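You operate a simulated robot arm through the tools that you are given. There is no shell and no other tool. Be economical: measure what you need, move in short steps, check, and stop when the job is done.

You run a simulated two-armed robot. Do the job below in one go: nothing can be reset, and whatever is moved stays where it is left.

TASK
Put the extension lead on the free end of the lane bench. Fetch the green tape and set it on the silver plate. Take the 30 x 50 mm core from the shelf of the aisle bench and put it in the white tray. Stack the bottle marked "Glue" from the top of the pallets on top of the bottle labelled "Oil". Put one of the hand rollers from the top of the pallets on the top of the packing bench. Fetch the tray from the top of the packing bench and set it on the two-handled tray. Fetch the 21 cm brass gear from the top of the packing bench and set it on top of the roll there. Open the bench drawer. Any order will do. Set down upright: core, hand roller.

The check looks at the end state, three seconds after you hand in, the way a careful person would. Anything else that was tipped, shoved, dropped, spilled or broken makes it a failure.

THE ROBOT
Two 7-joint arms with two-finger parallel grippers on one trunk, on a base that drives. Base frame: it is fixed to the floor where the robot stands at the start and does not move with it; the origin is under the middle of the robot, x ahead of it, y to its left, z up; the surface under the hand at the start is at about z = 0.96. Readings come in m, rad, newtons and seconds.
The left shoulder is at the start at [0.05, 0.177, 1.111], the right one opposite. With the tool pointing down near the work surface each hand reaches from about 0.1 to 0.68 m from the robot's upright axis, wherever it stands, measured 20 degrees to its own side. Places, roughly: bench drawer [-8.5, 4.9, 0.7]; bottle [-6.5, 4.75, 0.5]; brass gear [-7.5, 5.25, 0.75]; core [-4.5, 0.75, 0.5]; extension lead (34x13x5 cm) [0.7, 0, 1]; free end of the lane bench [0.7, -2.6, 0.9]; green tape (7x7x2 cm) [0.5, 0.1, 0.6]; hand roller (8x9x9 cm) [-6.5, 4.7, 0.5]; plate (12x9x1 cm) [0.3, 0.5, 0.9]; roll (13x13x15 cm) [-8.2, 5.3, 0.9]; top of the packing bench [-8.2, 5.1, 0.9]; tray [-7.25, 5, 0.75]; two-handled tray (32x21x10 cm) [-7.9, 6.9, 0.4]; white tray (25x17x6 cm) [-4, 0.6, 0.4]. Payload 3.43 kg a hand.
The TCP of each hand is the grasp point between the finger pads, 0.034 m short of the fingertips. In the tool frame z runs along the fingers and y along their closing line. Largest opening 0.128 m; finger width 0.024, thickness 0.012; the body of the gripper, 0.048 by 0.13 m, starts 0.096 m behind the TCP.
Orientation is that of the tool frame in the base frame, as [roll, pitch, yaw] about the fixed x, y, z axes, in that order (R = Rz(yaw) Ry(pitch) Rx(roll)). With the fingers straight down and closing along the base's y, the tool's x points along the base's -x, its y along +y and its z along -z.

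THE INTERFACE
- The arms move only by the tool arm_command. It takes "left_deltas", "right_deltas" or both (then of equal length, played together; a hand with none holds still); each is a list of rows, each a list of 7 numbers: the shift along the tool's x, y, z in m, then the turn, a rotation vector about the tool's x, y, z in rad, then the finger opening in m, from 0 to 0.128. In form: [[tx, ty, tz, ax, ay, az, gripper], ...]. A call has 1 to 12 rows; each row shifts and turns the commanded pose from where the row before left it, along the tool's axes as they then stand. Each row takes 0.2 s and may step no farther than 0.05 m and 0.15 rad from the row before; otherwise, or with a gripper value out of range, the whole call is refused. Where a pose cannot be reached the arm comes as near as it can. A force on the tool above 40 N (or 10 N above the force at the start of the call, whichever is more), or a blocked arm, ends the call early, and 0.2 s more pass. Each finger travels about 0.108 m/s and halts on what it meets, pressing with about 39 N; the grip force reading is that of the motor and also rises with nothing between the fingers. The clock runs only during rows and for 0.2 s after the last one: add rows that do not move to give the fingers time. The reply holds the time, the measured pose of the TCP, the force on the tool along the base axes, the opening and the grip force, in the units named above and with some noise, with the torque about the TCP (base axes, N m) and any sound that the robot's microphone picked up, and new pictures: "pictures" is both (left out), scene, wrist or none (wrist: the cameras of the hands that moved).
- Cameras (640 x 400 px; columns grow to the right, rows downward): "scene" is now at [0.1512, 0.0406, 1.2931]; the picture's right is [0.45, -0.90, 0.00], its down [-0.33, -0.17, -0.93] and it looks along [0.83, 0.41, -0.37] (base axes); focal length 214 px, centre (320, 200). "left" rides on the left gripper at [0.076, 0.011, -0.16] in its tool frame; the picture's right is [-0.15, 0.99, 0.00], its down [-0.88, -0.13, -0.46] and it looks along [-0.45, -0.07, 0.89] (tool axes); focal length 234 px, centre (320, 200). "right" rides on the right gripper at [0.076, -0.011, -0.16] in its tool frame; the picture's right is [0.15, 0.99, 0.00], its down [-0.88, 0.13, -0.46] and it looks along [-0.45, 0.07, 0.89] (tool axes); focal length 234 px, centre (320, 200). There is no depth. A picture from a camera that has moved, and an enlarged one, comes with that camera's place and axes in the base frame and with its lens.
- lift_body(by): slides the trunk up (or, below 0, down) by that many m; the arms and the scene camera ride with it, the base frame stays. It gives what a move gives, with no picture.
- base_move(legs): drives the robot by 1 to 6 legs, each [ahead, turn to the left] in m and rad, along the robot's own axes; the way and the turn of a leg run together, so that a leg with both is an arc; at most 1.5 m and 3.142 rad a leg. The arms and the cameras ride along, it lands a little off, and it stops where it bumps. It gives what a move gives, and a new picture of the scene camera.
- pan_tilt(pan, tilt): turns the head with the scene camera to pan (to the left, within 1.396 rad either way) and tilt (down, from -0.506 to 1.204), counted from straight ahead of the robot. It gives what a move gives, and a new picture of the scene camera.
- enlarge(camera, box): a new picture of the part [left, top, right, bottom] of that camera's present view, enlarged. No time passes.
- finish_job(): hands the job in; it is judged then, once.

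Work in short steps. Places have to be worked out from the pictures, the camera data and where the tool is seen: move nearer, look again, correct. Check each grasp and each placing, and mend what went wrong. You have 217 turns and 260 pictures in all, those below and enlarged ones among them. Open the grippers and draw the arms clear of the work before you hand the job in, unless the task says otherwise.

The tools are called after "Emit:" as name(argument=value, ...) on one line, values as JSON. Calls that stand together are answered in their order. arm_command: Moves the arms, as the interface text tells. Its arguments: {"type":"object","properties":{"left_deltas":{"type":"array"},"right_deltas":{"type":"array"},"pictures":{"type":"string","enum":["both","scene","wrist","none"]}},"required":[]} The other tools are called the same way: lift_body (by) slides the trunk up or down; base_move (legs) drives the base; pan_tilt (pan, tilt) turns the head that bears the scene camera; enlarge (camera, box) takes an enlarged picture of a part of a camera's view; finish_job () hands the job in.

At the start:

```text
clock: 0.0
left_ee_pos: [0.2678, 0.2611, 1.2807]
left_tcp_rot: [-3.141, 0.002, 3.141]
left_wrist_force: [1.0, -0.7, -0.4]
left_torque: [0.02, -0.03, 0.04]
left_opening: 0.1283
left_finger_force: 0.1
right_ee_pos: [0.4378, -0.0522, 1.2145]
right_tcp_rot: [3.142, -0.001, 3.14]
right_wrist_force: [0.2, 0.5, 0.8]
right_torque: [0.01, 0.02, -0.03]
right_opening: 0.128
right_finger_force: 0.1
trunk travel left (down, up): [-0.282, 0.119]
robot x, y, heading: [0.0002, 0.0007, -0.004]
head pan, tilt: [0.461, 0.38]
```

scene: 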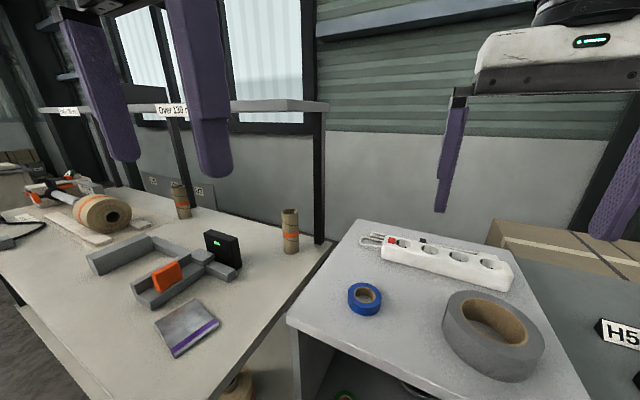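
right: 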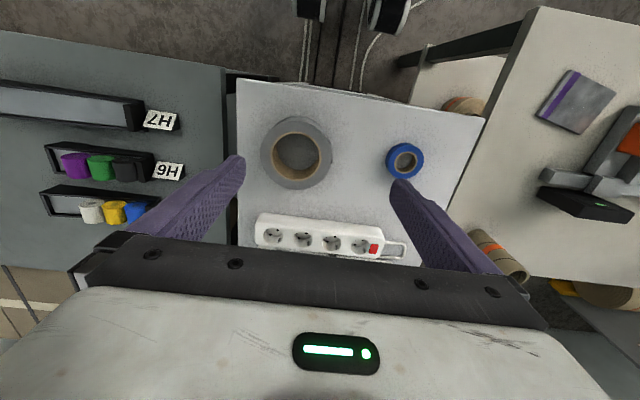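
left: 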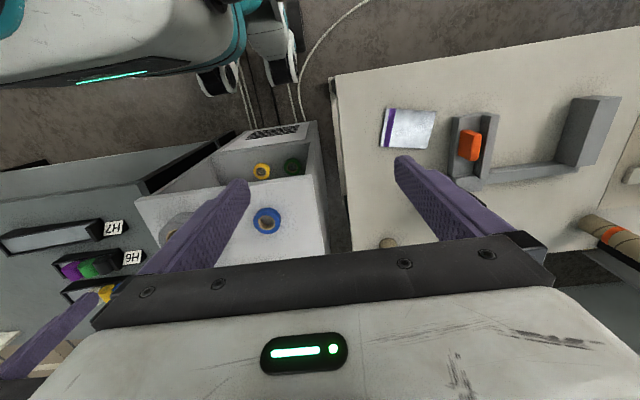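

I'll start by looking around: first the head turned right, down the lane bench.

Emit:
pan_tilt(pan=-0.9, tilt=0.35)

Emit:
pan_tilt(pan=0.0, tilt=0.8)

```text
clock: 1.5
left_ee_pos: [0.2679, 0.2595, 1.2803]
left_tcp_rot: [-3.141, -0.001, -3.141]
left_wrist_force: [0.8, 0.6, -0.3]
left_torque: [-0.03, -0.01, -0.05]
left_opening: 0.128
left_finger_force: 0.0
right_ee_pos: [0.438, -0.0537, 1.2153]
right_tcp_rot: [-3.142, 0.0, -3.141]
right_wrist_force: [-0.8, -0.3, -0.9]
right_torque: [0.01, 0.01, -0.01]
right_opening: 0.1281
right_finger_force: 0.1
trunk travel left (down, up): [-0.282, 0.119]
robot x, y, heading: [-0.0003, 0.0001, 0.003]
head pan, tilt: [-0.901, 0.351]
camera scene: at [0.126, -0.0737, 1.2958], right [-0.78, -0.62, 0.0], down [-0.21, 0.27, -0.94], along [0.58, -0.74, -0.34], focal length 214 px, centre (320, 200)
```

scene: 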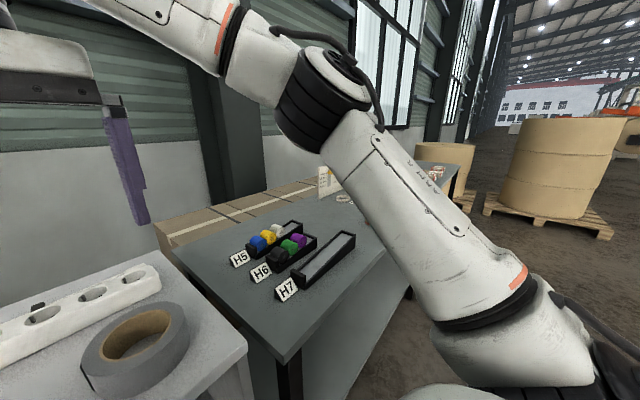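

```text
clock: 2.7
left_ee_pos: [0.2672, 0.2594, 1.2814]
left_tcp_rot: [3.141, 0.001, 3.141]
left_wrist_force: [0.4, 0.5, 0.4]
left_torque: [-0.01, 0.03, -0.01]
left_opening: 0.128
left_finger_force: 0.1
right_ee_pos: [0.4371, -0.0526, 1.2156]
right_tcp_rot: [3.141, 0.0, -3.141]
right_wrist_force: [-0.8, -0.1, 0.1]
right_torque: [0.03, 0.02, -0.03]
right_opening: 0.1281
right_finger_force: 0.1
trunk travel left (down, up): [-0.282, 0.119]
robot x, y, heading: [0.0007, -0.0043, 0.004]
head pan, tilt: [0.0, 0.799]
camera scene: at [0.1488, -0.0009, 1.2562], right [0.0, -1.0, 0.0], down [-0.72, 0.0, -0.7], along [0.7, 0.0, -0.72], focal length 214 px, centre (320, 200)
```

scene: 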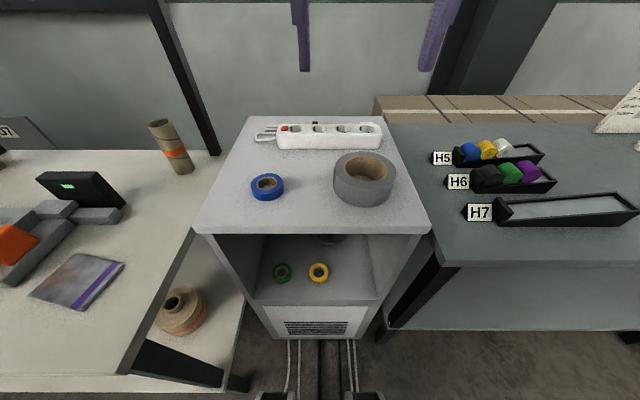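

The lead body spans about x 0.60–0.665, y −0.15 to 0.11. I turn the right hand 90° so the fingers close across it.

Emit:
arm_command(right_deltas=[[0, 0, 0, 0, 0, 0.1428, 0.128], [0, 0, 0, 0, 0, 0.1428, 0.128], [0, 0, 0, 0, 0, 0.1428, 0.128], [0, 0, 0, 0, 0, 0.1428, 0.128], [0, 0, 0, 0, 0, 0.1428, 0.128], [0, 0, 0, 0, 0, 0.1428, 0.128], [0, 0, 0, 0, 0, 0.1428, 0.128], [0, 0, 0, 0, 0, 0.1428, 0.128], [0, 0, 0, 0, 0, 0.1428, 0.128], [0, 0, 0, 0, 0, 0.1428, 0.128], [0, 0, 0, 0, 0, 0.1428, 0.128]], pictures="none")

```text
clock: 5.1
left_ee_pos: [0.2671, 0.259, 1.2806]
left_tcp_rot: [-3.141, 0.0, -3.141]
left_wrist_force: [-0.6, -0.5, 0.6]
left_torque: [-0.01, -0.03, 0.02]
left_opening: 0.1281
left_finger_force: 0.1
right_ee_pos: [0.4375, -0.0533, 1.2156]
right_tcp_rot: [3.141, -0.002, 1.567]
right_wrist_force: [0.2, 0.3, 0.1]
right_torque: [-0.02, -0.01, 0.01]
right_opening: 0.1278
right_finger_force: 0.1
trunk travel left (down, up): [-0.282, 0.119]
robot x, y, heading: [0.0042, -0.001, 0.002]
head pan, tilt: [0.0, 0.799]
```

The turn worked; now tool x = +y and tool y = +x. I move above the lead and look.

Emit:
arm_command(right_deltas=[[0.007, 0.039, 0.01, 0, 0, 0, 0.128], [0.007, 0.039, 0.01, 0, 0, 0, 0.128], [0.007, 0.039, 0.01, 0, 0, 0, 0.128], [0.007, 0.039, 0.025, 0, 0, 0, 0.128], [0.007, 0.039, 0.025, 0, 0, 0, 0.128]])

```text
clock: 6.3
left_ee_pos: [0.268, 0.2588, 1.2813]
left_tcp_rot: [3.141, 0.001, 3.141]
left_wrist_force: [0.2, -0.3, -0.6]
left_torque: [0.01, -0.01, -0.01]
left_opening: 0.1279
left_finger_force: 0.0
right_ee_pos: [0.5467, -0.0262, 1.1427]
right_tcp_rot: [-3.141, 0.003, 1.573]
right_wrist_force: [-0.8, -0.5, 0.3]
right_torque: [-0.03, 0.0, 0.01]
right_opening: 0.1283
right_finger_force: 0.1
right hand out of reach, approached as far as the arm can: row 3, 4, 5
trunk travel left (down, up): [-0.282, 0.119]
robot x, y, heading: [-0.0025, -0.0023, -0.007]
head pan, tilt: [0.0, 0.799]
camera scene: at [0.1486, -0.0018, 1.2562], right [0.0, -1.0, 0.0], down [-0.72, 0.0, -0.7], along [0.7, 0.0, -0.72], focal length 214 px, centre (320, 200)
camera right: at [0.5358, 0.0513, 1.301], right [0.99, 0.15, 0.0], down [0.13, -0.88, 0.46], along [0.07, -0.45, -0.89], focal length 234 px, centre (320, 200)
```

scene: 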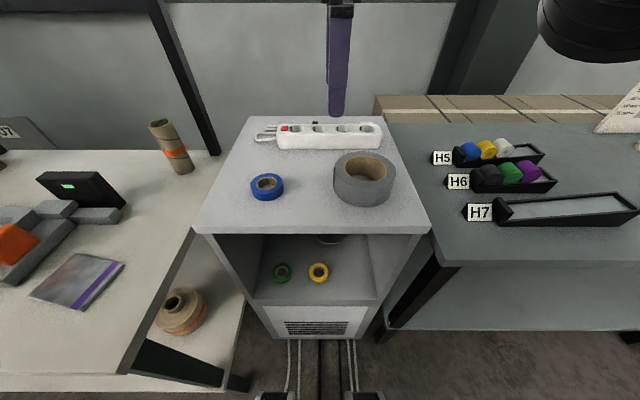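
right: 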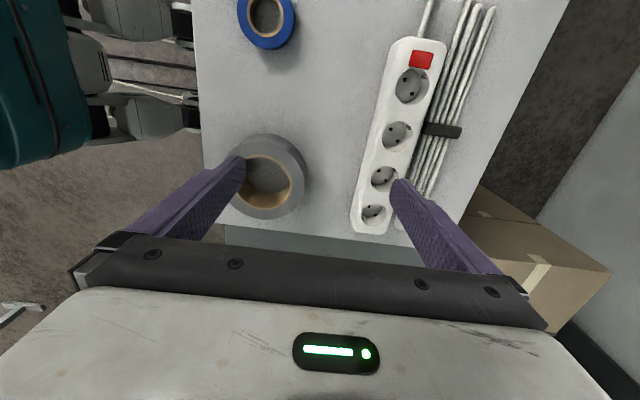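

The cable is folded behind the lead body, which affects where the rear finger can go. I enlarge it to see the gap.

Emit:
enlarge(camera="right", box=[320, 0, 520, 240])

Emit:
enlarge(camera="scene", box=[240, 100, 400, 200])

```text
1.67 times, centred on (420, 120) of right
camera zoom: at [0.5358, 0.0513, 1.301], right [0.99, 0.15, 0.0], down [0.13, -0.88, 0.46], along [0.07, -0.45, -0.89], focal length 390 px, centre (153, 333)
```

zoom: 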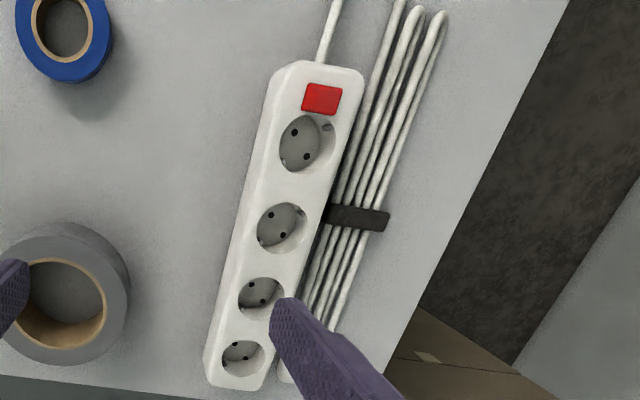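

```text
4.00 times, centred on (320, 150) of scene
camera zoom: at [0.1486, -0.0018, 1.2562], right [0.0, -1.0, 0.0], down [-0.72, 0.0, -0.7], along [0.7, 0.0, -0.72], focal length 858 px, centre (320, 400)
```

zoom: 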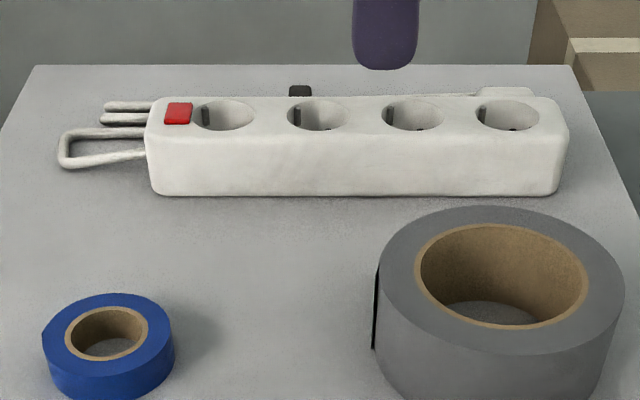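

Body: x 0.61–0.66, y −0.149–0.103, top about 1.00; cables lie low behind it with a clip near y=0. I need more reach, so drive ahead 7 cm.

Emit:
base_move(legs=[[0.07, 0]])

```text
clock: 7.3
left_ee_pos: [0.3372, 0.2601, 1.2796]
left_tcp_rot: [-3.141, 0.0, 3.14]
left_wrist_force: [0.4, -0.2, 0.1]
left_torque: [0.0, 0.01, 0.01]
left_opening: 0.128
left_finger_force: 0.0
right_ee_pos: [0.6185, -0.0251, 1.142]
right_tcp_rot: [3.141, 0.006, 1.569]
right_wrist_force: [0.4, -0.6, -0.7]
right_torque: [-0.01, 0.02, 0.0]
right_opening: 0.1281
right_finger_force: 0.1
trunk travel left (down, up): [-0.282, 0.119]
robot x, y, heading: [0.0714, -0.0013, 0.004]
head pan, tilt: [0.0, 0.799]
camera scene: at [0.2191, -0.0007, 1.256], right [0.0, -1.0, 0.0], down [-0.72, 0.0, -0.7], along [0.7, 0.0, -0.72], focal length 214 px, centre (320, 200)
```

scene: 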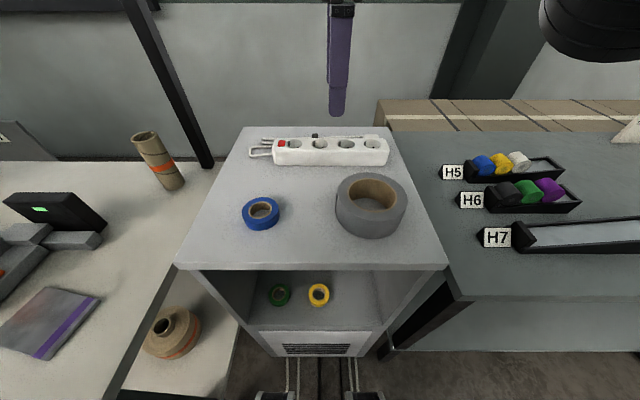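

Moved 7 cm. A small probing step down toward (0.635, −0.035) shows whether the commanded pose tracks the measured one.

Emit:
arm_command(right_deltas=[[-0.01, 0.0, 0.03, 0, 0, 0, 0.128], [0, 0, 0, 0, 0, 0, 0.128]], pictures="none")

```text
clock: 7.9
left_ee_pos: [0.3374, 0.2606, 1.2815]
left_tcp_rot: [3.141, 0.001, 3.142]
left_wrist_force: [-0.2, 0.0, -0.7]
left_torque: [-0.02, -0.04, -0.01]
left_opening: 0.1283
left_finger_force: 0.0
right_ee_pos: [0.6163, -0.036, 1.1119]
right_tcp_rot: [3.139, 0.003, 1.57]
right_wrist_force: [-0.4, 0.6, 0.3]
right_torque: [-0.02, -0.03, 0.0]
right_opening: 0.128
right_finger_force: 0.2
trunk travel left (down, up): [-0.282, 0.119]
robot x, y, heading: [0.0713, -0.0024, -0.002]
head pan, tilt: [0.0, 0.799]
```

It tracks the measured pose. I move to x 0.635, z 1.05 and look with the wrist camera.

Emit:
arm_command(right_deltas=[[0, 0.019, 0.03, 0, 0, 0, 0.128], [0, 0, 0.03, 0, 0, 0, 0.128], [0, 0, 0, 0, 0, 0, 0.128]])

```text
clock: 8.7
left_ee_pos: [0.3362, 0.2599, 1.2801]
left_tcp_rot: [-3.141, -0.001, -3.139]
left_wrist_force: [0.2, 0.1, 0.0]
left_torque: [0.0, -0.03, -0.01]
left_opening: 0.128
left_finger_force: 0.0
right_ee_pos: [0.6335, -0.0347, 1.0525]
right_tcp_rot: [3.141, 0.003, 1.568]
right_wrist_force: [0.0, 0.2, 0.3]
right_torque: [-0.04, -0.01, 0.0]
right_opening: 0.1277
right_finger_force: 0.0
trunk travel left (down, up): [-0.282, 0.119]
robot x, y, heading: [0.0695, 0.0008, -0.001]
head pan, tilt: [0.0, 0.799]
camera scene: at [0.2182, -0.0005, 1.2562], right [0.0, -1.0, 0.0], down [-0.72, 0.0, -0.7], along [0.7, 0.0, -0.72], focal length 214 px, centre (320, 200)
camera right: at [0.6226, 0.0416, 1.2115], right [0.99, 0.14, 0.0], down [0.13, -0.88, 0.46], along [0.07, -0.45, -0.89], focal length 234 px, centre (320, 200)
```

scene: 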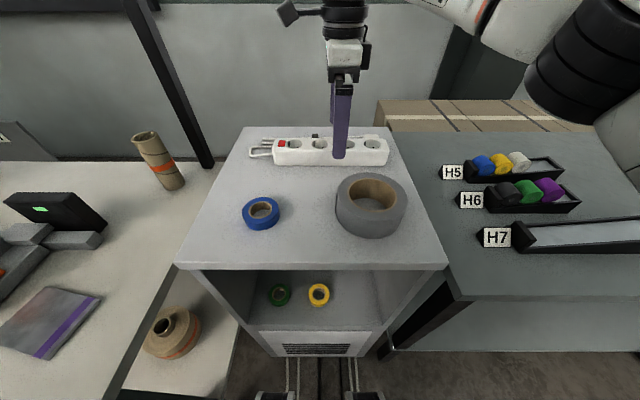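
right: 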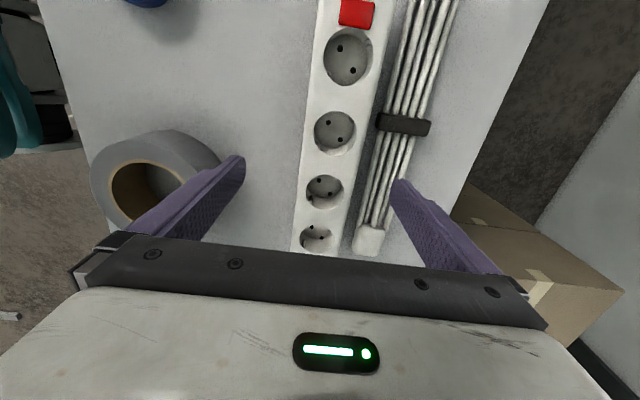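

The body is centred between the fingers. I descend 3.9 cm (fingertips about 0.98, above the cables) and close.

Emit:
arm_command(right_deltas=[[0, 0, 0.02, 0, 0, 0, 0.128], [0, 0, 0.019, 0, 0, 0, 0.128], [0, 0, 0, 0, 0, 0, 0.08], [0, 0, 0, 0, 0, 0, 0.03], [0, 0, 0, 0, 0, 0, 0.03], [0, 0, 0, 0, 0, 0, 0.03]], pictures="wrist")

```text
clock: 10.1
left_ee_pos: [0.3362, 0.2601, 1.2809]
left_tcp_rot: [3.141, -0.001, -3.14]
left_wrist_force: [-0.1, 0.0, 1.4]
left_torque: [0.0, -0.01, -0.02]
left_opening: 0.1281
left_finger_force: 0.1
right_ee_pos: [0.6365, -0.0344, 1.0145]
right_tcp_rot: [3.141, 0.003, 1.568]
right_wrist_force: [0.1, -1.0, -0.3]
right_torque: [0.09, -0.11, -0.29]
right_opening: 0.0558
right_finger_force: 39.2
trunk travel left (down, up): [-0.282, 0.119]
robot x, y, heading: [0.0686, 0.0006, 0.001]
head pan, tilt: [0.0, 0.799]
camera right: at [0.6244, 0.0418, 1.173], right [0.99, 0.15, 0.0], down [0.13, -0.88, 0.46], along [0.07, -0.45, -0.89], focal length 234 px, centre (320, 200)
```

right: 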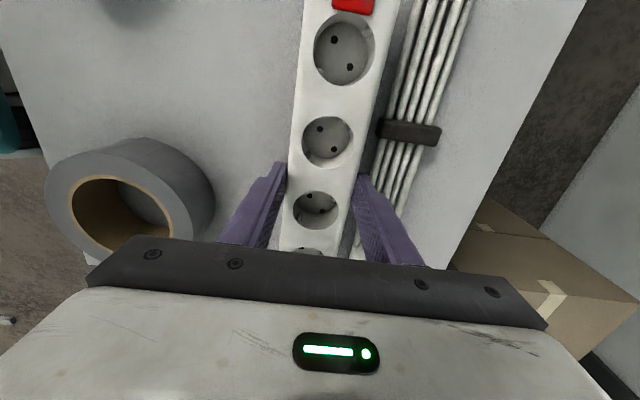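

Grip at 5.6 cm, firm. Lift slowly.

Emit:
arm_command(right_deltas=[[0, 0, -0.02, 0, 0, 0, 0.03], [0, 0, -0.03, 0, 0, 0, 0.03], [0, 0, -0.03, 0, 0, 0, 0.03], [0, 0, -0.03, 0, 0, 0, 0.03], [0, 0, 0, 0, 0, 0, 0.03]])

```text
clock: 11.3
left_ee_pos: [0.3378, 0.2596, 1.2808]
left_tcp_rot: [3.141, -0.001, -3.141]
left_wrist_force: [-0.6, 0.0, -0.1]
left_torque: [0.02, 0.0, -0.02]
left_opening: 0.1282
left_finger_force: 0.0
right_ee_pos: [0.6357, -0.0356, 1.124]
right_tcp_rot: [-3.142, 0.004, 1.569]
right_wrist_force: [-0.4, 0.1, -5.4]
right_torque: [-0.1, 0.11, -0.01]
right_opening: 0.0556
right_finger_force: 39.0
trunk travel left (down, up): [-0.282, 0.119]
robot x, y, heading: [0.0615, -0.0018, 0.004]
head pan, tilt: [0.0, 0.799]
camera scene: at [0.2191, -0.001, 1.256], right [0.0, -1.0, 0.0], down [-0.72, 0.0, -0.7], along [0.7, 0.0, -0.72], focal length 214 px, centre (320, 200)
camera right: at [0.6241, 0.0406, 1.2828], right [0.99, 0.15, 0.0], down [0.13, -0.88, 0.46], along [0.07, -0.45, -0.89], focal length 234 px, centre (320, 200)
```

scene: 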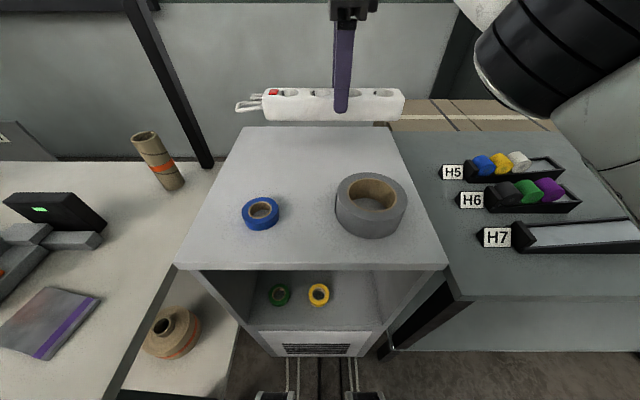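
right: 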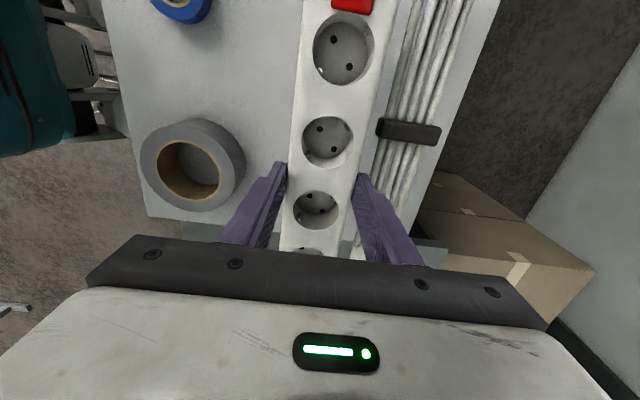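

Lead held (≈0.55 kg). I back away from the cabinet, turn right, and drive along the lane bench, then look.

Emit:
base_move(legs=[[-0.5, 0], [0, -1.571], [1.4, 0]])

Emit:
pan_tilt(pan=0.7, tilt=0.45)

```text
clock: 24.6
left_ee_pos: [-0.1189, -1.6632, 1.2808]
left_tcp_rot: [3.141, 0.001, 1.602]
left_wrist_force: [0.5, 0.2, -0.3]
left_torque: [0.03, 0.01, -0.03]
left_opening: 0.128
left_finger_force: 0.1
right_ee_pos: [-0.4053, -1.9711, 1.1238]
right_tcp_rot: [3.14, 0.004, 0.03]
right_wrist_force: [-0.2, -0.2, -4.6]
right_torque: [0.08, 0.11, 0.0]
right_opening: 0.0555
right_finger_force: 39.0
trunk travel left (down, up): [-0.282, 0.119]
robot x, y, heading: [-0.3851, -1.4012, -1.534]
head pan, tilt: [0.0, 0.799]
camera scene: at [-0.384, -1.5561, 1.2561], right [-1.0, -0.03, 0.0], down [-0.02, 0.72, -0.7], along [0.02, -0.7, -0.72], focal length 214 px, centre (320, 200)
```

scene: 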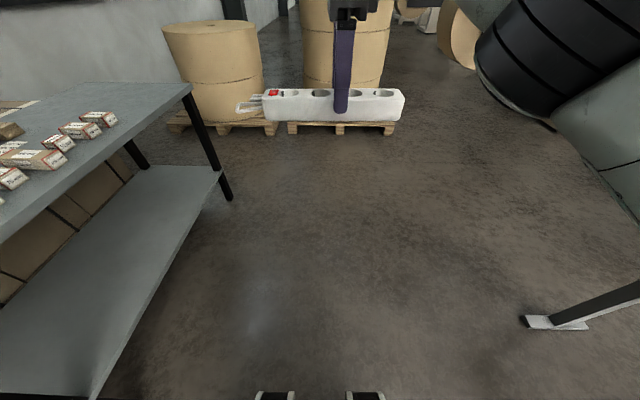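

```text
clock: 25.7
left_ee_pos: [-0.1191, -1.6638, 1.2806]
left_tcp_rot: [-3.141, -0.002, 1.603]
left_wrist_force: [0.1, 0.8, 0.5]
left_torque: [0.01, 0.03, -0.01]
left_opening: 0.1279
left_finger_force: 0.1
right_ee_pos: [-0.4066, -1.9704, 1.1237]
right_tcp_rot: [-3.142, 0.003, 0.029]
right_wrist_force: [0.1, 0.0, -5.0]
right_torque: [0.09, 0.09, 0.03]
right_opening: 0.0554
right_finger_force: 39.6
trunk travel left (down, up): [-0.282, 0.119]
robot x, y, heading: [-0.3853, -1.4055, -1.538]
head pan, tilt: [0.7, 0.45]
camera scene: at [-0.3252, -1.5438, 1.2865], right [-0.75, -0.67, 0.0], down [-0.29, 0.33, -0.9], along [0.6, -0.67, -0.44], focal length 214 px, centre (320, 200)
```

scene: 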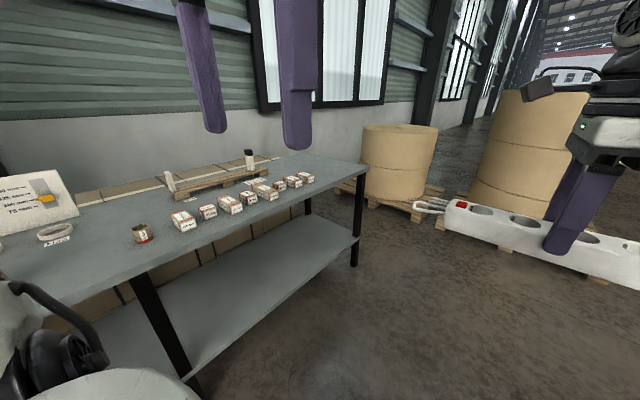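

The boxes end about y≈−2.27 and the bench end is near y≈−2.7. I drive on and turn to face the free end.

Emit:
base_move(legs=[[1.12, 0], [0, 1.53]])

Emit:
pan_tilt(pan=0.0, tilt=0.5)

```text
clock: 35.0
left_ee_pos: [-0.0681, -2.2732, 1.2807]
left_tcp_rot: [-3.141, 0.003, 3.102]
left_wrist_force: [-0.1, 0.2, -0.9]
left_torque: [0.01, -0.01, -0.02]
left_opening: 0.128
left_finger_force: 0.1
right_ee_pos: [0.217, -2.5796, 1.123]
right_tcp_rot: [3.141, 0.003, 1.531]
right_wrist_force: [-1.0, -0.8, -4.7]
right_torque: [-0.12, 0.11, 0.0]
right_opening: 0.0556
right_finger_force: 39.0
trunk travel left (down, up): [-0.282, 0.119]
robot x, y, heading: [-0.3468, -2.5216, -0.04]
head pan, tilt: [0.7, 0.45]
camera scene: at [-0.2054, -2.4688, 1.2865], right [0.61, -0.79, 0.0], down [-0.34, -0.27, -0.9], along [0.71, 0.55, -0.44], focal length 214 px, centre (320, 200)
```

scene: 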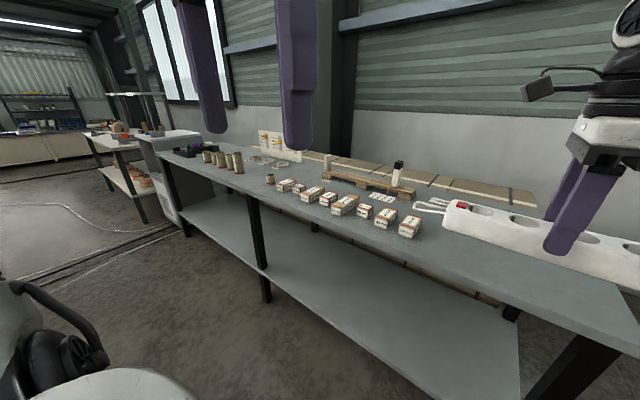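

```text
clock: 36.1
left_ee_pos: [-0.0683, -2.2735, 1.2804]
left_tcp_rot: [3.141, 0.001, 3.101]
left_wrist_force: [-0.4, -0.3, -0.3]
left_torque: [-0.05, -0.01, 0.0]
left_opening: 0.1277
left_finger_force: 0.0
right_ee_pos: [0.2163, -2.5799, 1.1238]
right_tcp_rot: [-3.141, 0.003, 1.529]
right_wrist_force: [0.0, -0.3, -5.0]
right_torque: [-0.13, 0.1, -0.01]
right_opening: 0.0557
right_finger_force: 38.8
trunk travel left (down, up): [-0.282, 0.119]
robot x, y, heading: [-0.3498, -2.5246, -0.039]
head pan, tilt: [0.0, 0.499]
camera scene: at [-0.187, -2.5288, 1.2821], right [-0.04, -1.0, 0.0], down [-0.48, 0.02, -0.88], along [0.88, -0.03, -0.48], focal length 214 px, centre (320, 200)
```

scene: 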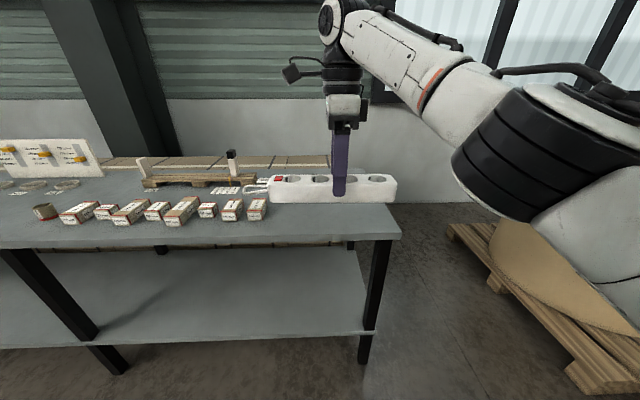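

Free strip is y −2.40…−2.76, x from about 0.27. I'll lay the lead pointing away from me for more margin: turn the hand back 90° and then drive closer.

Emit:
arm_command(right_deltas=[[0, 0, 0, 0, 0, -0.1392, 0.03], [0, 0, 0, 0, 0, -0.1392, 0.03], [0, 0, 0, 0, 0, -0.1392, 0.03], [0, 0, 0, 0, 0, -0.1392, 0.03], [0, 0, 0, 0, 0, -0.1392, 0.03], [0, 0, 0, 0, 0, -0.1392, 0.03], [0, 0, 0, 0, 0, -0.1392, 0.03], [0, 0, 0, 0, 0, -0.1392, 0.03], [0, 0, 0, 0, 0, -0.1392, 0.03], [0, 0, 0, 0, 0, -0.1392, 0.03], [0, 0, 0, 0, 0, -0.1392, 0.03]], pictures="none")

Emit:
base_move(legs=[[0.35, 0.04]])

```text
clock: 38.5
left_ee_pos: [-0.0682, -2.273, 1.2807]
left_tcp_rot: [-3.141, -0.001, 3.1]
left_wrist_force: [0.2, -1.0, 0.2]
left_torque: [0.01, -0.01, -0.02]
left_opening: 0.1281
left_finger_force: 0.0
right_ee_pos: [0.2178, -2.5804, 1.1223]
right_tcp_rot: [-3.14, 0.001, 3.067]
right_wrist_force: [-0.6, 0.3, -5.7]
right_torque: [-0.1, -0.11, -0.04]
right_opening: 0.0556
right_finger_force: 39.7
trunk travel left (down, up): [-0.282, 0.119]
robot x, y, heading: [-0.3458, -2.5241, -0.037]
head pan, tilt: [0.0, 0.499]
```

```text
clock: 40.8
left_ee_pos: [0.265, -2.2688, 1.2812]
left_tcp_rot: [-3.139, 0.0, -3.14]
left_wrist_force: [-0.1, -0.3, 0.5]
left_torque: [-0.01, 0.01, -0.01]
left_opening: 0.128
left_finger_force: 0.0
right_ee_pos: [0.5634, -2.5628, 1.1226]
right_tcp_rot: [-3.138, -0.001, 3.102]
right_wrist_force: [0.5, 0.5, -4.6]
right_torque: [-0.09, -0.08, -0.01]
right_opening: 0.0555
right_finger_force: 38.9
trunk travel left (down, up): [-0.282, 0.119]
robot x, y, heading: [-0.003, -2.5309, -0.002]
head pan, tilt: [0.0, 0.499]
camera scene: at [0.157, -2.5288, 1.282], right [0.0, -1.0, 0.0], down [-0.48, 0.0, -0.88], along [0.88, 0.0, -0.48], focal length 214 px, centre (320, 200)
```

scene: 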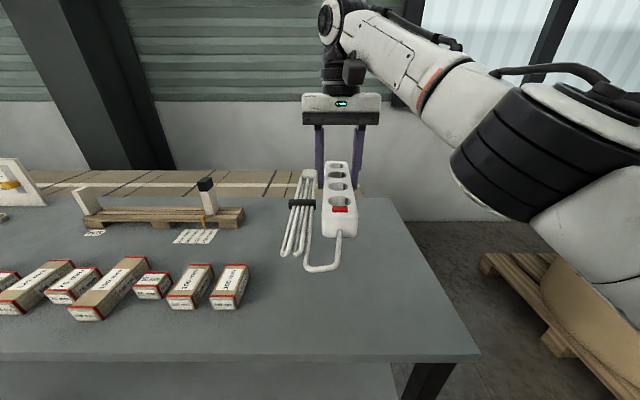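

Triangulating the corner gives the bench top z≈0.82, front edge x≈0.376, end y≈−2.82. I drive 7 cm nearer so that the cable loop stays well on the bench, then lower.

Emit:
base_move(legs=[[0.07, 0]])

Emit:
arm_command(right_deltas=[[0, 0, 0.04, 0, 0, 0, 0.03], [0, 0, 0.04, 0, 0, 0, 0.03], [0, 0, 0.04, 0, 0, 0, 0.03], [0, 0, 0.04, 0, 0, 0, 0.03], [0, 0, 0.02, 0, 0, 0, 0.03], [0, 0, 0, 0, 0, 0, 0.03]], pictures="both")

```text
clock: 41.8
left_ee_pos: [0.3357, -2.2686, 1.2809]
left_tcp_rot: [3.141, -0.002, -3.139]
left_wrist_force: [0.5, -0.4, 0.2]
left_torque: [0.0, 0.04, -0.03]
left_opening: 0.1281
left_finger_force: 0.1
right_ee_pos: [0.6344, -2.5638, 1.1216]
right_tcp_rot: [-3.138, 0.0, 3.104]
right_wrist_force: [0.3, 0.6, -5.0]
right_torque: [-0.11, -0.07, 0.01]
right_opening: 0.0556
right_finger_force: 38.9
trunk travel left (down, up): [-0.282, 0.119]
robot x, y, heading: [0.0676, -2.5263, 0.004]
head pan, tilt: [0.0, 0.499]
camera scene: at [0.2279, -2.5287, 1.2819], right [0.0, -1.0, 0.0], down [-0.48, 0.0, -0.88], along [0.88, 0.0, -0.48], focal length 214 px, centre (320, 200)
```

scene: 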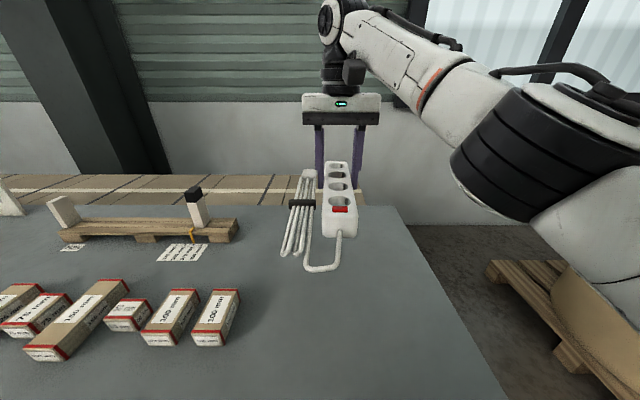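

```text
clock: 43.2
left_ee_pos: [0.3346, -2.2695, 1.2806]
left_tcp_rot: [-3.141, 0.0, -3.141]
left_wrist_force: [-0.5, 0.0, -1.7]
left_torque: [0.01, 0.03, -0.03]
left_opening: 0.1281
left_finger_force: 0.1
right_ee_pos: [0.6335, -2.563, 0.9425]
right_tcp_rot: [-3.139, 0.001, 3.103]
right_wrist_force: [0.4, 0.4, -4.9]
right_torque: [-0.08, -0.09, -0.02]
right_opening: 0.0554
right_finger_force: 39.1
trunk travel left (down, up): [-0.282, 0.119]
robot x, y, heading: [0.0649, -2.5262, 0.004]
head pan, tilt: [0.0, 0.499]
camera scene: at [0.2271, -2.5287, 1.2821], right [0.0, -1.0, 0.0], down [-0.48, 0.0, -0.88], along [0.88, 0.0, -0.48], focal length 214 px, centre (320, 200)
camera right: at [0.5566, -2.5722, 1.1015], right [-0.11, 0.99, 0.0], down [0.88, 0.1, 0.46], along [0.45, 0.05, -0.89], focal length 234 px, centre (320, 200)
```

scene: 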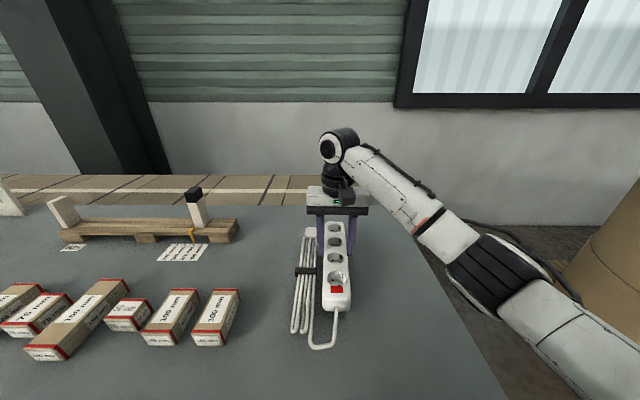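
right: 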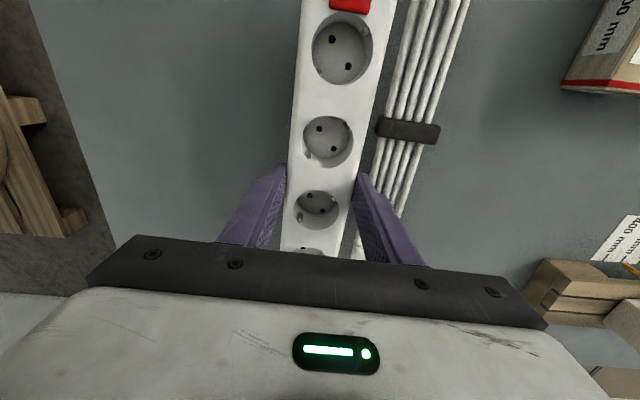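

Bottom of the lead is at about 0.888, still above the surface. I lower in fine steps and watch the force.

Emit:
arm_command(right_deltas=[[0, 0, 0.015, 0, 0, 0, 0.03], [0, 0, 0.01, 0, 0, 0, 0.03], [0, 0, 0.01, 0, 0, 0, 0.03], [0, 0, 0.008, 0, 0, 0, 0.03], [0, 0, 0.006, 0, 0, 0, 0.03], [0, 0, 0, 0, 0, 0, 0.03]], pictures="scene")

```text
clock: 44.6
left_ee_pos: [0.3314, -2.2686, 1.2831]
left_tcp_rot: [-3.142, 0.004, -3.14]
left_wrist_force: [0.3, -0.1, -0.5]
left_torque: [0.05, -0.01, 0.01]
left_opening: 0.1283
left_finger_force: 0.0
right_ee_pos: [0.6321, -2.5644, 0.8998]
right_tcp_rot: [3.14, 0.012, 3.102]
right_wrist_force: [1.0, 0.5, 36.0]
right_torque: [0.15, -0.09, 0.03]
right_opening: 0.0557
right_finger_force: 38.7
trunk travel left (down, up): [-0.282, 0.119]
robot x, y, heading: [0.0698, -2.5277, 0.003]
head pan, tilt: [0.0, 0.499]
camera scene: at [0.2234, -2.5286, 1.2829], right [0.0, -1.0, 0.0], down [-0.48, 0.0, -0.88], along [0.88, 0.0, -0.48], focal length 214 px, centre (320, 200)
```

scene: 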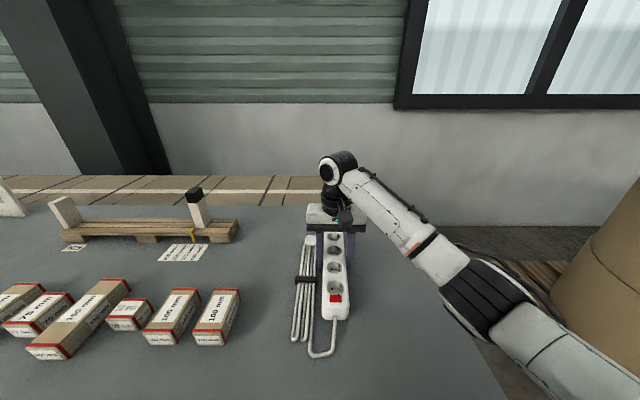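

Contact: bench top ≈0.847. Ease up slightly, open, and rise.

Emit:
arm_command(right_deltas=[[0, 0, -0.003, 0, 0, 0, 0.03], [0, 0, 0, 0, 0, 0, 0.07], [0, 0, 0, 0, 0, 0, 0.09], [0, 0, 0, 0, 0, 0, 0.09], [0, 0, -0.03, 0, 0, 0, 0.09], [0, 0, -0.04, 0, 0, 0, 0.09], [0, 0, -0.05, 0, 0, 0, 0.09], [0, 0, -0.05, 0, 0, 0, 0.1], [0, 0, -0.05, 0, 0, 0, 0.128]], pictures="scene")

```text
clock: 46.6
left_ee_pos: [0.3336, -2.2675, 1.2811]
left_tcp_rot: [-3.14, 0.002, -3.139]
left_wrist_force: [-1.3, -0.4, -0.5]
left_torque: [-0.02, -0.02, 0.01]
left_opening: 0.1279
left_finger_force: 0.1
right_ee_pos: [0.6301, -2.5637, 1.1173]
right_tcp_rot: [-3.138, 0.003, 3.102]
right_wrist_force: [-1.1, 0.9, 0.0]
right_torque: [-0.06, -0.02, 0.02]
right_opening: 0.128
right_finger_force: 0.1
trunk travel left (down, up): [-0.282, 0.119]
robot x, y, heading: [0.0666, -2.5266, 0.003]
head pan, tilt: [0.0, 0.499]
camera scene: at [0.2258, -2.528, 1.2822], right [0.0, -1.0, 0.0], down [-0.48, 0.0, -0.88], along [0.88, 0.0, -0.48], focal length 214 px, centre (320, 200)
```

scene: 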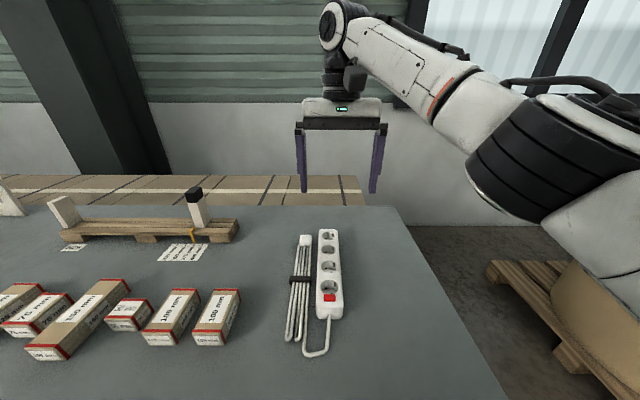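

Lead is placed cleanly. Now back to the cabinet for the green tape: back off, turn left, drive, turn right.

Emit:
base_move(legs=[[-0.45, 0], [0, 1.571], [1.27, 0], [1.26, 0], [0, -1.571]])

Emit:
pan_tilt(pan=0.2, tilt=0.65)

```text
clock: 69.3
left_ee_pos: [-0.1729, 0.3466, 1.2807]
left_tcp_rot: [-3.141, 0.001, -3.119]
left_wrist_force: [-0.2, 0.4, -0.4]
left_torque: [-0.01, -0.02, 0.0]
left_opening: 0.1278
left_finger_force: 0.1
right_ee_pos: [0.1281, 0.0564, 1.1161]
right_tcp_rot: [-3.14, -0.001, 3.124]
right_wrist_force: [0.1, 0.2, 0.7]
right_torque: [0.01, 0.0, -0.03]
right_opening: 0.128
right_finger_force: 0.0
trunk travel left (down, up): [-0.282, 0.119]
robot x, y, heading: [-0.4357, 0.0801, 0.021]
head pan, tilt: [0.0, 0.499]
camera scene: at [-0.2758, 0.083, 1.2821], right [0.02, -1.0, 0.0], down [-0.48, -0.01, -0.88], along [0.88, 0.02, -0.48], focal length 214 px, centre (320, 200)
```

scene: 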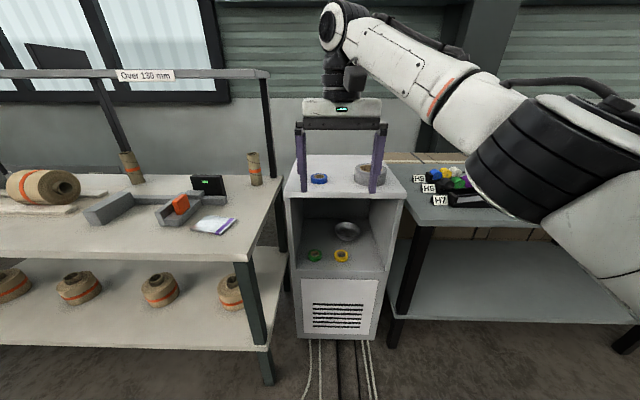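

```text
clock: 70.0
left_ee_pos: [-0.1739, 0.3456, 1.281]
left_tcp_rot: [3.142, 0.0, -3.118]
left_wrist_force: [0.2, -0.4, 1.0]
left_torque: [0.01, 0.01, 0.02]
left_opening: 0.1279
left_finger_force: 0.1
right_ee_pos: [0.1268, 0.0553, 1.1171]
right_tcp_rot: [-3.137, -0.001, 3.124]
right_wrist_force: [-0.3, -0.9, 0.6]
right_torque: [0.01, -0.03, -0.01]
right_opening: 0.1279
right_finger_force: 0.0
trunk travel left (down, up): [-0.282, 0.119]
robot x, y, heading: [-0.4318, 0.0784, 0.025]
head pan, tilt: [0.201, 0.649]
camera scene: at [-0.2822, 0.1002, 1.2688], right [0.22, -0.98, 0.0], down [-0.59, -0.13, -0.8], along [0.78, 0.18, -0.6], focal length 214 px, centre (320, 200)
```

scene: 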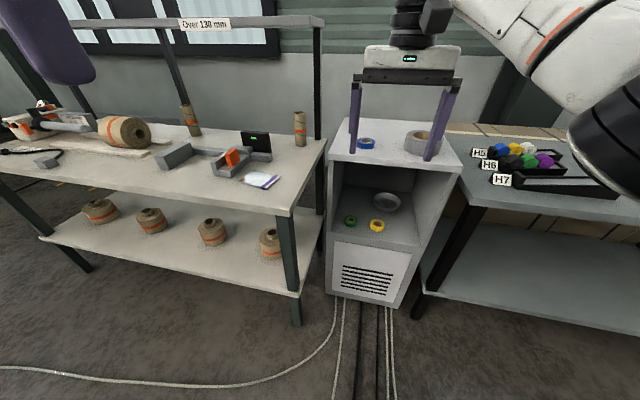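

Green tape is around (0.445, 0.117, 0.60) on a shelf about 0.59 high. I tuck the right arm and pitch the left hand forward-down (0.9 rad), beginning to lower it.

Emit:
arm_command(left_deltas=[[0, 0, 0, 0, -0.15, 0, 0.128], [0, 0, 0, 0, -0.15, 0, 0.128], [0, 0, 0, 0, -0.15, 0, 0.128], [0, 0, 0, 0, -0.15, 0, 0.128], [0, 0, 0, 0, -0.15, 0, 0.128], [0, 0, 0, 0, -0.15, 0, 0.128], [0.026, -0.015, 0.036, 0, 0, 0, 0.128], [0.026, -0.015, 0.036, 0, 0, 0, 0.128], [0.026, -0.015, 0.036, 0, 0, 0, 0.128], [0.026, -0.015, 0.036, 0, 0, 0, 0.128], [0.026, -0.015, 0.036, 0, 0, 0, 0.128], [0.026, -0.015, 0.036, 0, 0, 0, 0.128]], right_deltas=[[0.03, -0.025, 0, 0, 0, 0, 0.128], [0.03, -0.025, 0, 0, 0, 0, 0.128], [0.03, -0.025, 0, 0, 0, 0, 0.128], [0.03, -0.025, 0, 0, 0, 0, 0.128], [0.03, -0.025, 0, 0, 0, 0, 0.128], [0.03, -0.025, 0, 0, 0, 0, 0.128], [0.02, -0.02, -0.02, 0, 0, 0, 0.128], [0.02, -0.02, -0.02, 0, 0, 0, 0.128], [0, 0, 0, 0, 0, 0, 0.128], [0, 0, 0, 0, 0, 0, 0.128], [0, 0, 0, 0, 0, 0, 0.128], [0, 0, 0, 0, 0, 0, 0.128]], pictures="none")

```text
clock: 72.6
left_ee_pos: [-0.0508, 0.2304, 1.1004]
left_tcp_rot: [-3.138, 0.896, -3.117]
left_wrist_force: [0.8, 0.9, -0.6]
left_torque: [-0.03, -0.03, 0.01]
left_opening: 0.1279
left_finger_force: 0.0
left hand out of reach, approached as far as the arm can: row 9, 10, 11, 12
right_ee_pos: [-0.0948, -0.1282, 1.1569]
right_tcp_rot: [-3.139, -0.002, 3.124]
right_wrist_force: [0.4, 0.6, -0.3]
right_torque: [-0.01, 0.03, 0.0]
right_opening: 0.1279
right_finger_force: 0.1
trunk travel left (down, up): [-0.282, 0.119]
robot x, y, heading: [-0.4348, 0.082, 0.025]
head pan, tilt: [0.201, 0.649]
```

The hand got too near the shoulder. I take a path farther out: forward and down together.

Emit:
arm_command(left_deltas=[[0, -0.0105, 0.047, 0, 0, 0, 0.128], [0, -0.0105, 0.047, 0, 0, 0, 0.128], [0.0189, -0.0105, 0.0405, 0, 0, 0, 0.128], [0.0189, -0.0105, 0.0405, 0, 0, 0, 0.128], [0.0189, -0.0105, 0.0405, 0, 0, 0, 0.128], [0.0189, -0.0105, 0.0405, 0, 0, 0, 0.128], [0.0189, -0.0105, 0.0405, 0, 0, 0, 0.128], [0.0189, -0.0105, 0.0405, 0, 0, 0, 0.128], [0.0189, -0.0105, 0.0405, 0, 0, 0, 0.128], [0.028, -0.0105, 0.035, 0, 0, 0, 0.128], [0.028, -0.0105, 0.035, 0, 0, 0, 0.128]], pictures="wrist")

```text
clock: 75.0
left_ee_pos: [0.1235, 0.3114, 0.8291]
left_tcp_rot: [-3.14, 0.9, -3.119]
left_wrist_force: [0.0, 0.2, -1.1]
left_torque: [-0.01, 0.04, -0.03]
left_opening: 0.1281
left_finger_force: 0.0
left hand out of reach, approached as far as the arm can: row 4, 5, 6, 7, 8, 9, 10, 11
right_ee_pos: [-0.095, -0.1276, 1.1576]
right_tcp_rot: [-3.138, -0.002, 3.123]
right_wrist_force: [0.2, -0.7, 0.8]
right_torque: [0.01, -0.04, 0.0]
right_opening: 0.1281
right_finger_force: 0.1
trunk travel left (down, up): [-0.282, 0.119]
robot x, y, heading: [-0.4354, 0.0799, 0.021]
head pan, tilt: [0.201, 0.649]
camera left: at [-0.0501, 0.3189, 0.8695], right [0.07, 0.99, 0.11], down [0.19, -0.13, 0.97], along [0.98, -0.04, -0.2], focal length 234 px, centre (320, 200)
```

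left: 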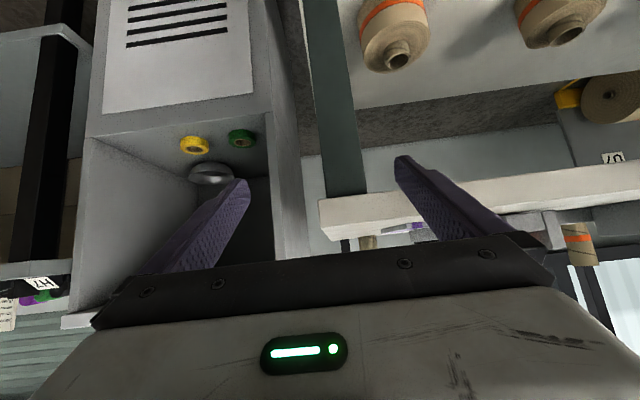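

The view is upside down but clear: green tape on the shelf. I lower the trunk 0.2 m so the hand is at shelf height, then test sideways motion.

Emit:
lift_body(by=-0.2)

Emit:
arm_command(left_deltas=[[0, -0.04, 0, 0, 0, 0, 0.128], [0, -0.04, 0, 0, 0, 0, 0.128], [0, -0.04, 0, 0, 0, 0, 0.128], [0, -0.03, 0, 0, 0, 0, 0.128], [0, 0, 0, 0, 0, 0, 0.128]], pictures="wrist")

```text
clock: 77.2
left_ee_pos: [0.1229, 0.3118, 0.6291]
left_tcp_rot: [-3.141, 0.9, -3.119]
left_wrist_force: [1.2, -0.6, 0.9]
left_torque: [0.0, -0.04, 0.0]
left_opening: 0.1278
left_finger_force: 0.0
right_ee_pos: [-0.0968, -0.1302, 0.9576]
right_tcp_rot: [-3.138, 0.0, 3.122]
right_wrist_force: [0.1, 0.4, -0.7]
right_torque: [0.0, -0.02, -0.02]
right_opening: 0.1281
right_finger_force: 0.1
trunk travel left (down, up): [-0.082, 0.319]
robot x, y, heading: [-0.4342, 0.0774, 0.024]
head pan, tilt: [0.201, 0.649]
```

```text
clock: 78.4
left_ee_pos: [0.1014, 0.2427, 0.6976]
left_tcp_rot: [-3.14, 0.899, -3.119]
left_wrist_force: [0.0, 0.4, 0.5]
left_torque: [-0.03, -0.02, 0.02]
left_opening: 0.1279
left_finger_force: 0.0
left hand out of reach, approached as far as the arm can: row 1, 2, 3, 4
right_ee_pos: [-0.0969, -0.1283, 0.9578]
right_tcp_rot: [-3.14, -0.002, 3.124]
right_wrist_force: [0.0, -0.4, 0.1]
right_torque: [0.01, -0.05, -0.01]
right_opening: 0.128
right_finger_force: 0.1
trunk travel left (down, up): [-0.082, 0.319]
robot x, y, heading: [-0.4348, 0.0792, 0.024]
head pan, tilt: [0.201, 0.649]
camera left: at [-0.0715, 0.2505, 0.7377], right [0.07, 0.99, 0.11], down [0.19, -0.13, 0.97], along [0.98, -0.05, -0.2], focal length 234 px, centre (320, 200)
```

left: 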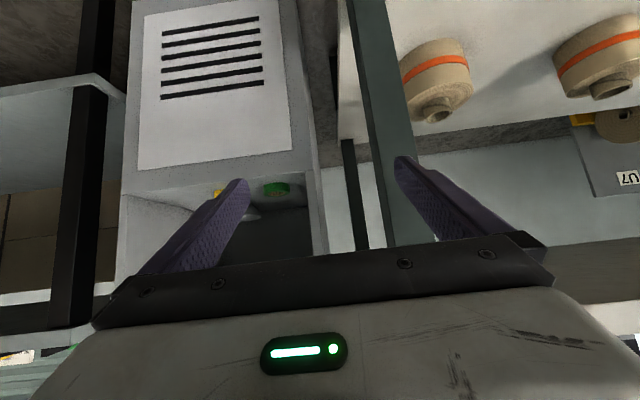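

The arm cannot go lower and inward together, but the earlier pose (rel. y≈0.23, z 0.63) was fine. So I restore it and shift the robot 0.2 m to the right instead.

Emit:
arm_command(left_deltas=[[0.02, 0.035, 0.029, 0, 0, 0, 0.128], [0.022, 0.035, 0.03, 0, 0, 0, 0.128], [0, 0, 0, 0, 0, 0, 0.128]], pictures="none")

Emit:
base_move(legs=[[0, 0.57], [-0.36, 0], [0, -0.594]])

```text
refused: row 2 steps farther than a row can; nothing moved
```

```text
clock: 83.9
left_ee_pos: [-0.1967, 0.0225, 0.6973]
left_tcp_rot: [-3.141, 0.899, 3.123]
left_wrist_force: [0.8, 0.8, 0.3]
left_torque: [0.0, 0.01, -0.03]
left_opening: 0.128
left_finger_force: 0.0
right_ee_pos: [-0.4108, -0.3402, 0.9573]
right_tcp_rot: [-3.14, 0.001, 3.084]
right_wrist_force: [0.1, 0.6, 0.3]
right_torque: [0.01, -0.05, 0.03]
right_opening: 0.128
right_finger_force: 0.0
trunk travel left (down, up): [-0.082, 0.319]
robot x, y, heading: [-0.7372, -0.1186, -0.019]
head pan, tilt: [0.201, 0.649]
camera scene: at [-0.5868, -0.1052, 1.0688], right [0.18, -0.98, 0.0], down [-0.59, -0.11, -0.8], along [0.78, 0.15, -0.6], focal length 214 px, centre (320, 200)
```

scene: 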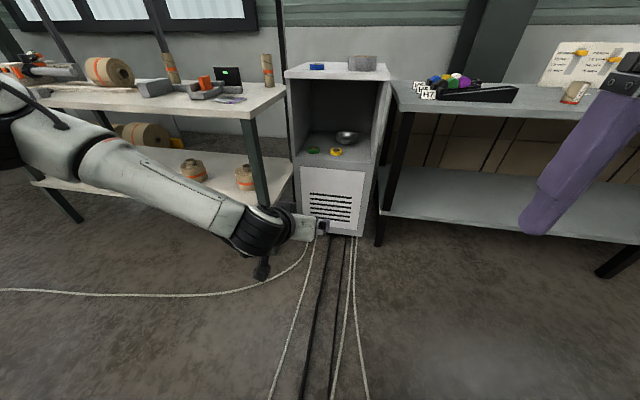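

The view shows the left arm and open cabinet well. Now apply the arm correction in smaller rows (left 0.1, down 0.07).

Emit:
arm_command(left_deltas=[[0.0196, 0.033, 0.0156, 0, 0, 0, 0.128], [0.0196, 0.033, 0.0156, 0, 0, 0, 0.128], [0.0157, 0.033, 0.0124, 0, 0, 0, 0.128], [0, 0, 0, 0, 0, 0, 0.128]], pictures="none")

Emit:
base_move(legs=[[0.3, 0.02]])

```text
clock: 84.9
left_ee_pos: [-0.1931, 0.119, 0.6364]
left_tcp_rot: [-3.14, 0.894, 3.123]
left_wrist_force: [-0.1, -0.5, 0.1]
left_torque: [-0.01, 0.0, 0.02]
left_opening: 0.1279
left_finger_force: 0.1
left hand out of reach, approached as far as the arm can: row 3
right_ee_pos: [-0.4098, -0.3421, 0.9576]
right_tcp_rot: [-3.137, 0.001, 3.084]
right_wrist_force: [-0.1, 0.5, -0.4]
right_torque: [0.01, 0.0, 0.02]
right_opening: 0.1278
right_finger_force: 0.0
trunk travel left (down, up): [-0.082, 0.319]
robot x, y, heading: [-0.7405, -0.1181, -0.018]
head pan, tilt: [0.201, 0.649]
```

```text
clock: 86.9
left_ee_pos: [0.1015, 0.1261, 0.636]
left_tcp_rot: [3.14, 0.891, -3.141]
left_wrist_force: [0.6, 0.1, 0.3]
left_torque: [-0.01, 0.0, -0.04]
left_opening: 0.1278
left_finger_force: 0.0
right_ee_pos: [-0.1078, -0.339, 0.9575]
right_tcp_rot: [-3.139, 0.001, 3.101]
right_wrist_force: [-0.1, 0.5, 0.6]
right_torque: [0.01, 0.01, 0.01]
right_opening: 0.1281
right_finger_force: 0.1
trunk travel left (down, up): [-0.082, 0.319]
robot x, y, heading: [-0.4356, -0.1199, -0.002]
head pan, tilt: [0.201, 0.649]
camera scene: at [-0.2886, -0.1051, 1.0688], right [0.2, -0.98, 0.0], down [-0.59, -0.12, -0.8], along [0.78, 0.16, -0.6], focal length 214 px, centre (320, 200)
```

scene: 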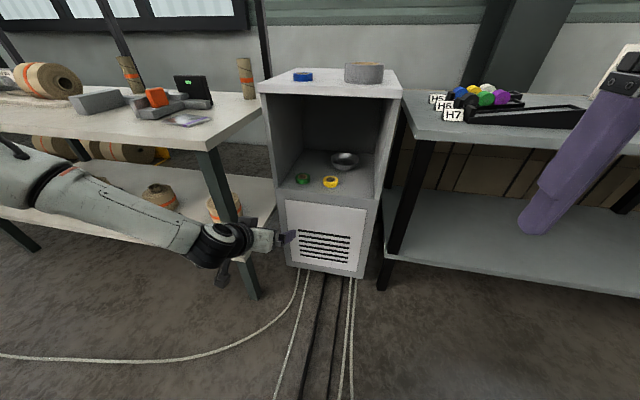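

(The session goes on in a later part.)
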